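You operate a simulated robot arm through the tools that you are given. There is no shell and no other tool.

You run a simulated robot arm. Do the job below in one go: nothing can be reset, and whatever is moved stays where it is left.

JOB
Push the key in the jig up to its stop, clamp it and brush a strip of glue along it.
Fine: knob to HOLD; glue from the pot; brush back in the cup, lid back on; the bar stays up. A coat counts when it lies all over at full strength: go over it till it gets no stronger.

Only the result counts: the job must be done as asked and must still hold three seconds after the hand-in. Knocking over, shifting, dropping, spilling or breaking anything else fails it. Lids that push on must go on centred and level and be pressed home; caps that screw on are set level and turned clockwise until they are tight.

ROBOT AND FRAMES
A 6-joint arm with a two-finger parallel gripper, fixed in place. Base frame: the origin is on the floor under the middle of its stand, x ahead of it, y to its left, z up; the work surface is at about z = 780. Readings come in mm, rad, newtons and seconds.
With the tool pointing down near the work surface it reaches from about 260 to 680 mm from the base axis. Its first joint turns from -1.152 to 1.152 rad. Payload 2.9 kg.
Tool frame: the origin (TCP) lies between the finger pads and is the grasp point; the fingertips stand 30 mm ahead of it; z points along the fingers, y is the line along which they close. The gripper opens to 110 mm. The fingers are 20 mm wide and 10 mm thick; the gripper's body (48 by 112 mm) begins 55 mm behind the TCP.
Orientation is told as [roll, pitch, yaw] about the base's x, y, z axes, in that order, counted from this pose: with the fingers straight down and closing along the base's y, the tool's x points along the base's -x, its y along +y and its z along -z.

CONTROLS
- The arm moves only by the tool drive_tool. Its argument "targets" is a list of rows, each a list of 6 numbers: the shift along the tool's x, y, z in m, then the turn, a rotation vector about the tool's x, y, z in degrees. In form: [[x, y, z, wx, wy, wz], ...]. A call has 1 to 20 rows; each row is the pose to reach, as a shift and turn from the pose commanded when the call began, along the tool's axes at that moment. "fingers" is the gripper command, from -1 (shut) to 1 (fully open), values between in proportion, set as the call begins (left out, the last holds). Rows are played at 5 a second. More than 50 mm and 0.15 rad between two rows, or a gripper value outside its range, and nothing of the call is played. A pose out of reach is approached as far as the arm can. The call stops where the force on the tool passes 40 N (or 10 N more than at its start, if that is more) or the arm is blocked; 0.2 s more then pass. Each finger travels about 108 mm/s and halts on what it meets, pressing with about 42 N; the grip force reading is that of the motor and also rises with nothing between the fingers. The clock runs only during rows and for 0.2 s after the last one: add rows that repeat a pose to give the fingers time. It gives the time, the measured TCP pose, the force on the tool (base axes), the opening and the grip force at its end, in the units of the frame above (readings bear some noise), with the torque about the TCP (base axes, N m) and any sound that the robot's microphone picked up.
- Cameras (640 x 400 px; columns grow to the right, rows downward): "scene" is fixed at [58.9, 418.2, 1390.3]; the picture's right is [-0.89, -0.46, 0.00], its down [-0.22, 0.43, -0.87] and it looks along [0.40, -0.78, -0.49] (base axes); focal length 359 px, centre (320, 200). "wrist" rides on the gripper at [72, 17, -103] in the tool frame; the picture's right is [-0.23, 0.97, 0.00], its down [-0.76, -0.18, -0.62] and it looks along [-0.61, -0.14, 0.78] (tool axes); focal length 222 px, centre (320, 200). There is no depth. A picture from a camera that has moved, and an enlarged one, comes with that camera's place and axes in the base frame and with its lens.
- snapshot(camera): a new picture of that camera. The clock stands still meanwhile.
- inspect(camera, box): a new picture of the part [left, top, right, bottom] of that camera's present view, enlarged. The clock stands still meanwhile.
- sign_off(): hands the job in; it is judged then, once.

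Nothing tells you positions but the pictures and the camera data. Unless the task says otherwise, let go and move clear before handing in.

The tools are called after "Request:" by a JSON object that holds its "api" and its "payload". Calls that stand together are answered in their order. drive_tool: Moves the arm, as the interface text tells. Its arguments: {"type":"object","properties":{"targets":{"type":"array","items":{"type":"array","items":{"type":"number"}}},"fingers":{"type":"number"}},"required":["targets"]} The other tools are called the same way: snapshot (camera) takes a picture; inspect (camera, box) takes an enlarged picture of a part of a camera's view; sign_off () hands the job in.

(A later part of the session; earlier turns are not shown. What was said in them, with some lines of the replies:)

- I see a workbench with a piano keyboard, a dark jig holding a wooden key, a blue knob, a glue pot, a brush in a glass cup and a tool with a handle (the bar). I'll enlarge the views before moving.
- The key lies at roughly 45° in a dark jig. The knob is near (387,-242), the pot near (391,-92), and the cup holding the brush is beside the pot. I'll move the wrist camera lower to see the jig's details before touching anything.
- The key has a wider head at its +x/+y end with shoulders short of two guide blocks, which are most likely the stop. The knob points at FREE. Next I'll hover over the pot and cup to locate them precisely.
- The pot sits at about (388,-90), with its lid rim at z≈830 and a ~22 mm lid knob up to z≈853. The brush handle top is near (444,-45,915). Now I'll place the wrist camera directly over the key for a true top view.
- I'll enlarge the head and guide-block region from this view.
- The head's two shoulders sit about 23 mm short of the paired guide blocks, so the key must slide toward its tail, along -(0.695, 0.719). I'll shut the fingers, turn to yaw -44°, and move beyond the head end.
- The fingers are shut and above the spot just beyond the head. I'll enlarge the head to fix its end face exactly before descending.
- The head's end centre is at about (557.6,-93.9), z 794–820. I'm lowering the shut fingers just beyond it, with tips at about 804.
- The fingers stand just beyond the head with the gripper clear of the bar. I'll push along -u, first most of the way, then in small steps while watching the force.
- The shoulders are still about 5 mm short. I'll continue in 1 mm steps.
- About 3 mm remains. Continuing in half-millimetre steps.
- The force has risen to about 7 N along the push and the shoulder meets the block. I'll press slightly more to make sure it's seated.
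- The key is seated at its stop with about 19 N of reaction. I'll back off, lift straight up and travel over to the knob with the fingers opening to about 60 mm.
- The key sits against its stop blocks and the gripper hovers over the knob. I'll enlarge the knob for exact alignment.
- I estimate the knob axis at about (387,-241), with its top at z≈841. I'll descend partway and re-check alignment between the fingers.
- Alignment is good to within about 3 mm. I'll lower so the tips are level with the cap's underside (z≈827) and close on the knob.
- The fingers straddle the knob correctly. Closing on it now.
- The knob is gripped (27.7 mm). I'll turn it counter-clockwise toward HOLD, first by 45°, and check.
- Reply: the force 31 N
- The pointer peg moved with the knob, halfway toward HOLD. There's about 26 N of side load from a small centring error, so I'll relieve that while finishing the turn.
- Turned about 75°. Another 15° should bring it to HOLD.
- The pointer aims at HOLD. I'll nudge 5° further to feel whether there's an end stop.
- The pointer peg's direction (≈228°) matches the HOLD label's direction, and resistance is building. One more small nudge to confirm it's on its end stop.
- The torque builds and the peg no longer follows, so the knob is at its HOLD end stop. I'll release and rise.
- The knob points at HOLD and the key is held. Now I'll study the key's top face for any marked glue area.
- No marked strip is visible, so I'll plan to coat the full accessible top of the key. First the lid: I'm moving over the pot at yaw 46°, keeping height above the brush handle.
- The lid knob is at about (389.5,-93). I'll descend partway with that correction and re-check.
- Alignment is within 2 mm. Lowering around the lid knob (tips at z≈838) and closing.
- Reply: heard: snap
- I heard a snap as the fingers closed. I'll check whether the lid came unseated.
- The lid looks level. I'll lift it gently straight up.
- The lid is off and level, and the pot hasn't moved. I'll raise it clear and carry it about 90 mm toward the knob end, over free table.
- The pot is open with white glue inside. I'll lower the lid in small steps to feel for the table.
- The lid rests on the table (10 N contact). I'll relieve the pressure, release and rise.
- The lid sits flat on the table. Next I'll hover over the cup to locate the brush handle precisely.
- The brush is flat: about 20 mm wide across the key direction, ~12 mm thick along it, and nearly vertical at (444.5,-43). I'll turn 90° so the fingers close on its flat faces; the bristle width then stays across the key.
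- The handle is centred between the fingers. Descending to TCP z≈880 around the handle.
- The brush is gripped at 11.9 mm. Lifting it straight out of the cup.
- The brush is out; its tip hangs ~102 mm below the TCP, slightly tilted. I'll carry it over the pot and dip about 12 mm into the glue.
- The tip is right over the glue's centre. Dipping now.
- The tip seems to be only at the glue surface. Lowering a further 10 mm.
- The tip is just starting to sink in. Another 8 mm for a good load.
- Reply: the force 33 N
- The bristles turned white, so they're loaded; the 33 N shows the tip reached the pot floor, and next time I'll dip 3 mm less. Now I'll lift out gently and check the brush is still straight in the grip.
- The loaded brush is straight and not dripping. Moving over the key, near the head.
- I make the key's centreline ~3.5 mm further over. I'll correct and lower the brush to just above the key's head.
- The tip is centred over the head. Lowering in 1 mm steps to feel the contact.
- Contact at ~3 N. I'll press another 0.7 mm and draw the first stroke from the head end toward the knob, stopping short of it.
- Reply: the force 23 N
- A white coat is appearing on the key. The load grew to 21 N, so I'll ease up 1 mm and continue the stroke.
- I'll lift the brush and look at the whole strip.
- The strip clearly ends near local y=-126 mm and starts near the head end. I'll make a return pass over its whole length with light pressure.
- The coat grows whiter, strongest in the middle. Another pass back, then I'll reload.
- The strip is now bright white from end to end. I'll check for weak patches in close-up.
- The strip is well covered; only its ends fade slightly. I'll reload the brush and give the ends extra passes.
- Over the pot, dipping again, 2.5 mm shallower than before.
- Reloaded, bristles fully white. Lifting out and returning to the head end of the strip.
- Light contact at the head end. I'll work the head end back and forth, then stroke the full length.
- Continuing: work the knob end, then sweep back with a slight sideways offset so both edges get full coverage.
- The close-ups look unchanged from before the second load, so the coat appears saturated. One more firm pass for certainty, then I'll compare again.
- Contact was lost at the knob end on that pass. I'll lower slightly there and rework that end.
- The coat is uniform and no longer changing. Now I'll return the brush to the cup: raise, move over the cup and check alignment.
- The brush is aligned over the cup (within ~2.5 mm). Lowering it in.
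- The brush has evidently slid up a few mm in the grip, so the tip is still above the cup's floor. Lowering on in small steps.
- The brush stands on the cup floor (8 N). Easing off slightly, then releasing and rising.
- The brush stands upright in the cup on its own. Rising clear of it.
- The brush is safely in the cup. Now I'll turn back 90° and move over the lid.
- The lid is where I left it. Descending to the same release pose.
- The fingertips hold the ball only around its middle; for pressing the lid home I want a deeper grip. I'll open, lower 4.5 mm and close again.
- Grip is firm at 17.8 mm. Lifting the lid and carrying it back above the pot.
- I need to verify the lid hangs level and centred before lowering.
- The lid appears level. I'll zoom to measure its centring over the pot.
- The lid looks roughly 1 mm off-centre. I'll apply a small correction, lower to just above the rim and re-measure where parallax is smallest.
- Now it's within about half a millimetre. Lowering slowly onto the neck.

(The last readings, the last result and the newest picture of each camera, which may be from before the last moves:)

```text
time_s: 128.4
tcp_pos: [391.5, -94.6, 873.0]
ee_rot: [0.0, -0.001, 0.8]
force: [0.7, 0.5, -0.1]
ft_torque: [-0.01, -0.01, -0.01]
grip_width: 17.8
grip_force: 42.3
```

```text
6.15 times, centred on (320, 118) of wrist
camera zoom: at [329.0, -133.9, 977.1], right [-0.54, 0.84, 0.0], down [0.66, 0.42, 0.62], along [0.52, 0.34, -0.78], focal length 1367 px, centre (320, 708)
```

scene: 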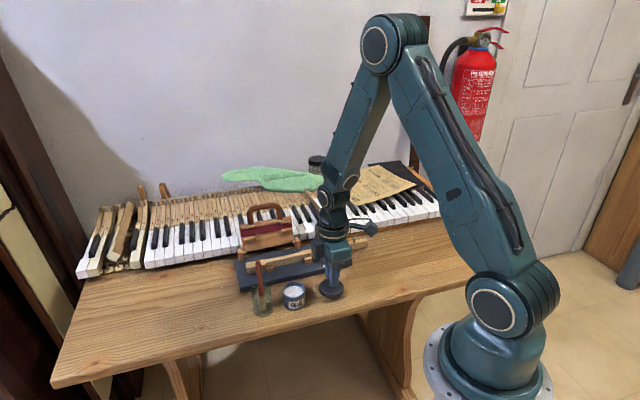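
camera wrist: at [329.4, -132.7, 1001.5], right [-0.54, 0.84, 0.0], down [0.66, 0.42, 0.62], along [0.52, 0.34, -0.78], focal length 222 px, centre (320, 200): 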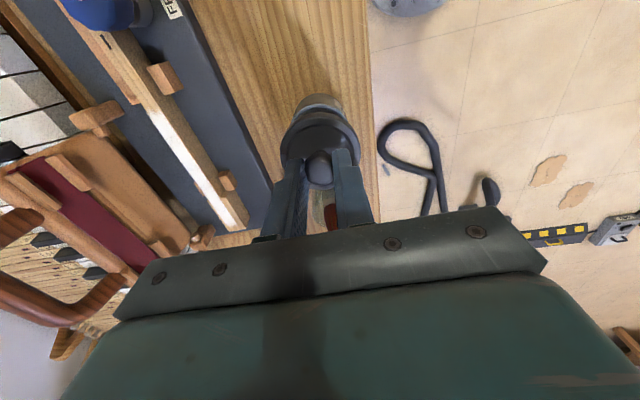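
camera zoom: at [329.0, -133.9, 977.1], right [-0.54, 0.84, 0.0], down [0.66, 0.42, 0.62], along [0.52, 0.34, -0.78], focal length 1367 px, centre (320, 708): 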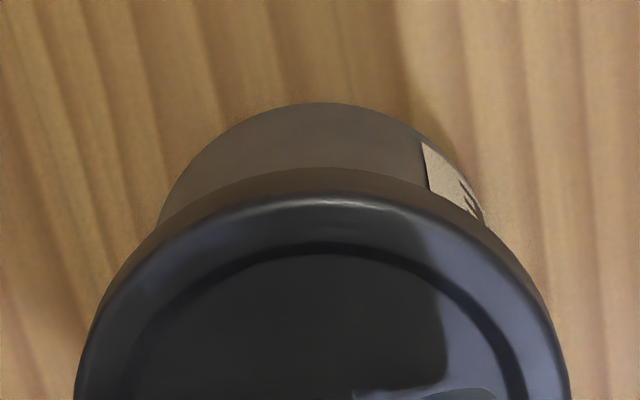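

Request:
{"api": "drive_tool", "payload": {"targets": [[0, 0, 0.0015, 0, 0, 0], [0, 0, 0.003, 0, 0, 0], [0, 0, 0.0045, 0, 0, 0], [0, 0, 0.006, 0, 0, 0], [0, 0, 0.006, 0, 0, 0]], "fingers": -1}}

Request:
{"api": "inspect", "payload": {"camera": "scene", "box": [270, 265, 320, 315]}}

```text
time_s: 129.6
tcp_pos: [392.0, -95.4, 866.2]
ee_rot: [0.0, 0.001, 0.799]
force: [-0.3, 0.0, -0.8]
ft_torque: [0.0, 0.01, -0.02]
grip_width: 17.9
grip_force: 41.6
```

```text
8.00 times, centred on (295, 290) of scene
camera zoom: at [58.9, 418.2, 1390.3], right [-0.89, -0.46, 0.0], down [-0.22, 0.43, -0.87], along [0.4, -0.78, -0.49], focal length 2872 px, centre (520, -520)
```

zoom: 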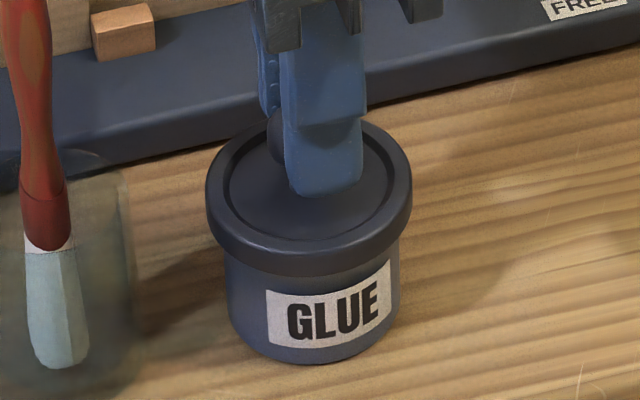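

About 2.7 mm above its original seat. Pressing on in half-millimetre steps.

Request:
{"api": "drive_tool", "payload": {"targets": [[0, 0, 0.0007, 0, 0, 0], [0, 0, 0.0014, 0, 0, 0], [0, 0, 0.002, 0, 0, 0], [0, 0, 0.0025, 0, 0, 0], [0, 0, 0.0025, 0, 0, 0]], "fingers": -1}}

Request:
{"api": "inspect", "payload": {"camera": "scene", "box": [270, 265, 320, 315]}}

```text
time_s: 130.8
tcp_pos: [390.8, -94.8, 865.4]
ee_rot: [0.001, 0.0, 0.8]
force: [-4.0, 1.4, 15.5]
ft_torque: [0.03, 0.14, 0.01]
grip_width: 17.6
grip_force: 41.8
heard: snap
```

```text
8.00 times, centred on (295, 290) of scene
camera zoom: at [58.6, 418.3, 1390.3], right [-0.89, -0.46, 0.0], down [-0.22, 0.43, -0.87], along [0.4, -0.78, -0.49], focal length 2872 px, centre (520, -520)
```

zoom: 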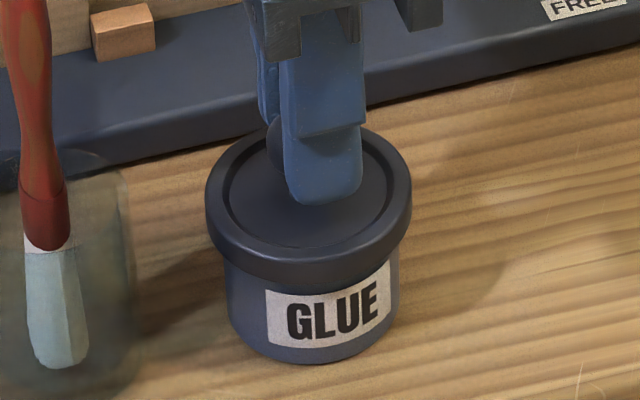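

A snap: the lid has gone home. I'll add a little more pressure to be sure, then release.

Request:
{"api": "drive_tool", "payload": {"targets": [[0, 0, 0.0004, 0, 0, 0], [0, 0, 0.0008, 0, 0, 0], [0, 0, 0.0008, 0, 0, 0]], "fingers": -1}}

Request:
{"api": "drive_tool", "payload": {"targets": [[0, 0, -0.0006, 0, 0, 0], [0, 0, -0.0012, 0, 0, 0], [0, 0, -0.0012, 0, 0, 0]], "fingers": -1}}

```text
time_s: 131.6
tcp_pos: [392.1, -94.2, 863.2]
ee_rot: [-0.002, 0.0, 0.799]
force: [-7.4, 1.3, 36.3]
ft_torque: [0.01, 0.17, 0.02]
grip_width: 17.7
grip_force: 41.6
```

```text
time_s: 132.4
tcp_pos: [390.9, -95.1, 864.3]
ee_rot: [0.0, 0.0, 0.799]
force: [3.7, -0.6, -1.2]
ft_torque: [0.03, 0.01, 0.0]
grip_width: 17.6
grip_force: 42.3
```

Firmly pressed (36 N) and now unloaded. Opening the fingers.

Request:
{"api": "drive_tool", "payload": {"targets": [[0, 0, 0, 0, 0, 0], [0, 0, 0, 0, 0, 0], [0, 0, 0, 0, 0, 0]], "fingers": -0.1}}

Request:
{"api": "inspect", "payload": {"camera": "scene", "box": [260, 250, 330, 320]}}

Request:
{"api": "inspect", "payload": {"camera": "wrist", "box": [240, 80, 400, 200]}}

```text
time_s: 133.2
tcp_pos: [390.8, -95.4, 863.7]
ee_rot: [0.0, 0.001, 0.8]
force: [0.1, 0.2, -0.3]
ft_torque: [0.01, -0.02, -0.01]
grip_width: 49.7
grip_force: 0.1
```

```text
5.71 times, centred on (295, 285) of scene
camera zoom: at [58.9, 418.2, 1390.3], right [-0.89, -0.46, 0.0], down [-0.22, 0.43, -0.87], along [0.4, -0.78, -0.49], focal length 2052 px, centre (463, -286)
```

zoom: 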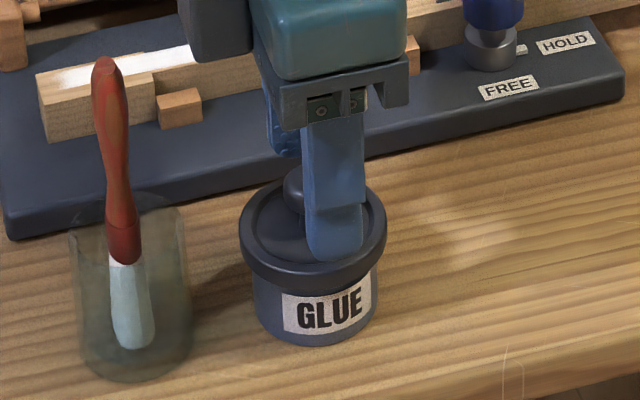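

```text
3.33 times, centred on (320, 140) of wrist
camera zoom: at [328.8, -133.7, 968.9], right [-0.54, 0.84, 0.0], down [0.66, 0.42, 0.62], along [0.52, 0.34, -0.78], focal length 740 px, centre (320, 400)
```

zoom: 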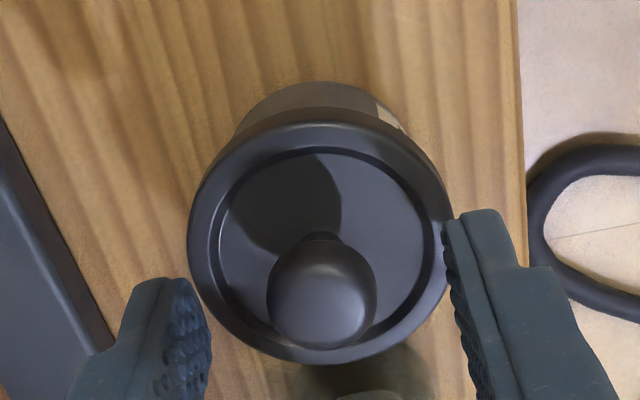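

The lid matches its original seated look exactly. Rising straight up and clear.

Request:
{"api": "drive_tool", "payload": {"targets": [[0, 0, -0.015, 0, 0, 0], [0, 0, -0.04, 0, 0, 0], [0, 0, -0.08, 0, 0, 0], [0, 0, -0.12, 0, 0, 0], [0, 0, -0.16, 0, 0, 0], [0, 0, -0.2, 0, 0, 0], [0, 0, -0.24, 0, 0, 0], [0, 0, -0.24, 0, 0, 0]], "fingers": -0.1}}

Request:
{"api": "snapshot", "payload": {"camera": "scene"}}

Request:
{"api": "inspect", "payload": {"camera": "scene", "box": [220, 190, 380, 320]}}

Request:
{"api": "snapshot", "payload": {"camera": "wrist"}}

```text
time_s: 135.0
tcp_pos: [394.3, -95.5, 1104.1]
ee_rot: [0.001, 0.0, 0.799]
force: [-0.5, -0.1, 0.4]
ft_torque: [0.0, -0.01, 0.04]
grip_width: 49.5
grip_force: 0.1
```

```text
taken
```

scene: 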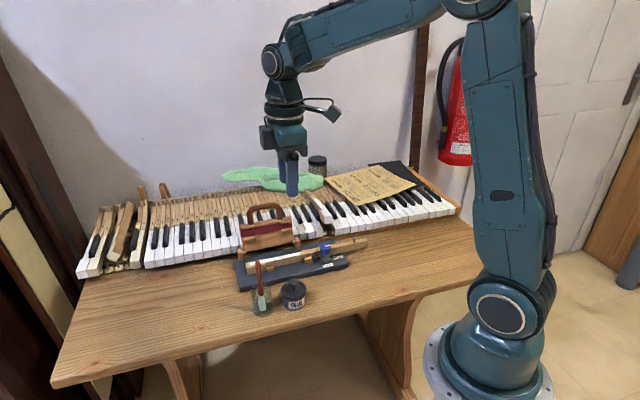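

```text
3.08 times, centred on (300, 255) of scene
camera zoom: at [58.9, 418.2, 1390.3], right [-0.89, -0.46, 0.0], down [-0.22, 0.43, -0.87], along [0.4, -0.78, -0.49], focal length 1105 px, centre (382, 31)
```

zoom: 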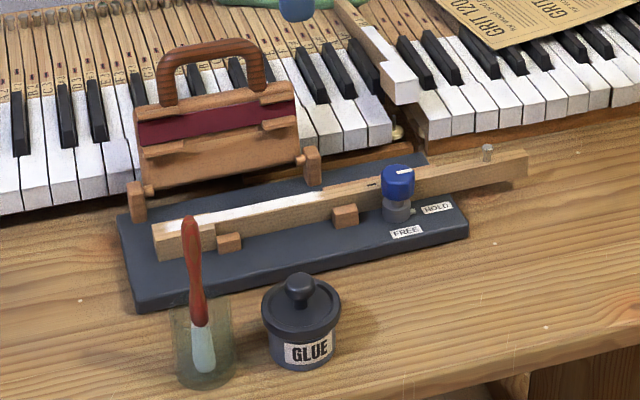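

```text
taken
camera wrist: at [331.1, -134.2, 1209.7], right [-0.54, 0.84, 0.0], down [0.66, 0.42, 0.62], along [0.52, 0.34, -0.78], focal length 222 px, centre (320, 200)
```

wrist: 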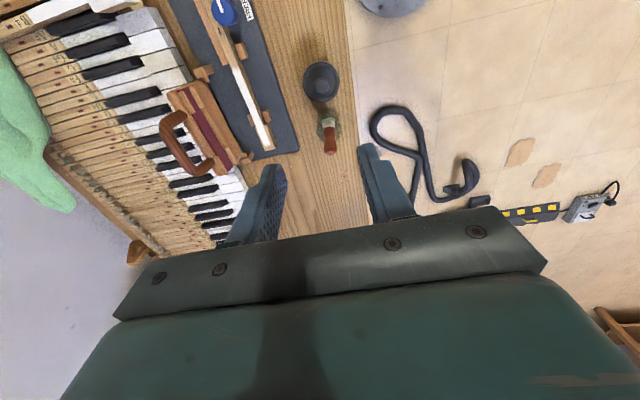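

Everything is in place: lid on, brush in cup, bar up, knob at HOLD. One last close check of the key at its stop, the coat and the knob before handing in.

Request:
{"api": "inspect", "payload": {"camera": "wrist", "box": [195, 0, 295, 160]}}

Request:
{"api": "inspect", "payload": {"camera": "scene", "box": [240, 240, 300, 280]}}

Request:
{"api": "inspect", "payload": {"camera": "scene", "box": [300, 225, 360, 265]}}

```text
2.50 times, centred on (245, 80) of wrist
camera zoom: at [331.1, -134.2, 1209.7], right [-0.54, 0.84, 0.0], down [0.66, 0.42, 0.62], along [0.52, 0.34, -0.78], focal length 555 px, centre (508, 500)
```

zoom: 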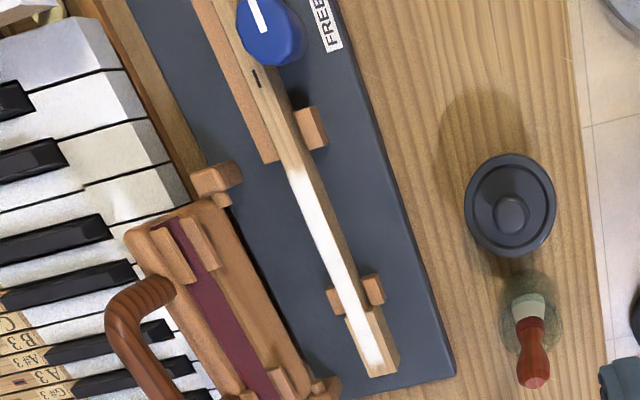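

```text
10.00 times, centred on (270, 260) of scene
camera zoom: at [58.9, 418.2, 1390.3], right [-0.89, -0.46, 0.0], down [-0.22, 0.43, -0.87], along [0.4, -0.78, -0.49], focal length 3590 px, centre (820, -400)
```

zoom: 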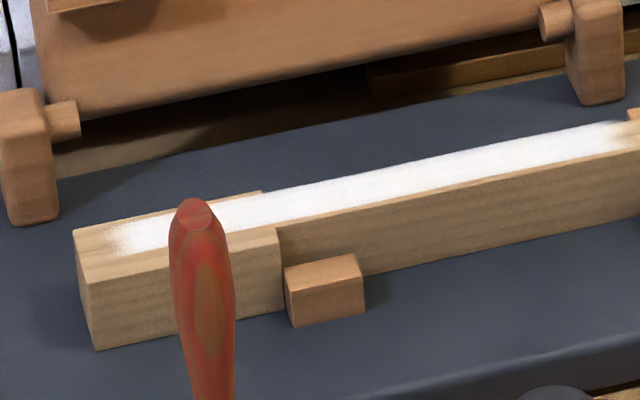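

```text
10.00 times, centred on (330, 245) of scene
camera zoom: at [58.9, 418.2, 1390.3], right [-0.89, -0.46, 0.0], down [-0.22, 0.43, -0.87], along [0.4, -0.78, -0.49], focal length 3590 px, centre (220, -250)
```

zoom: 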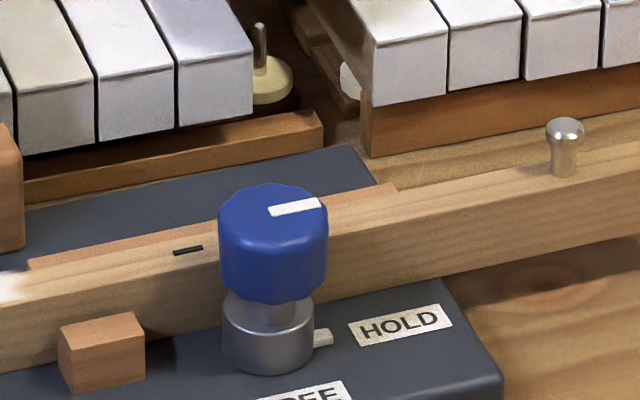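

The key's shoulder is against its stop block, the knob points at HOLD and the glue strip is evenly white. The bar is up, the lid is home, the brush is in the cup and the arm is clear, so I'm handing in.

Request:
{"api": "sign_off", "payload": {}}

```text
The job is handed in.
```

The job is done and handed in. I checked each point in close-up pictures just before handing in:

- **Key:** it is pushed up to its stop; the head's shoulder sits against the stop block.
- **Clamp:** the knob is turned from FREE to its end stop and points at HOLD.
- **Glue:** I loaded the brush from the pot twice and went over the strip until more passes made no visible change. It looks evenly white along its whole length, with a slight fade at the two ends that stayed the same however often I brushed them.
- **Brush and pot:** the brush stands in the cup. The lid is back on the pot, centred and level; it snapped home and I pressed it down firmly.
- **Bar:** it stayed up throughout.

Nothing else was moved or knocked over, and I saw no spilled glue. The arm is clear of the bench.
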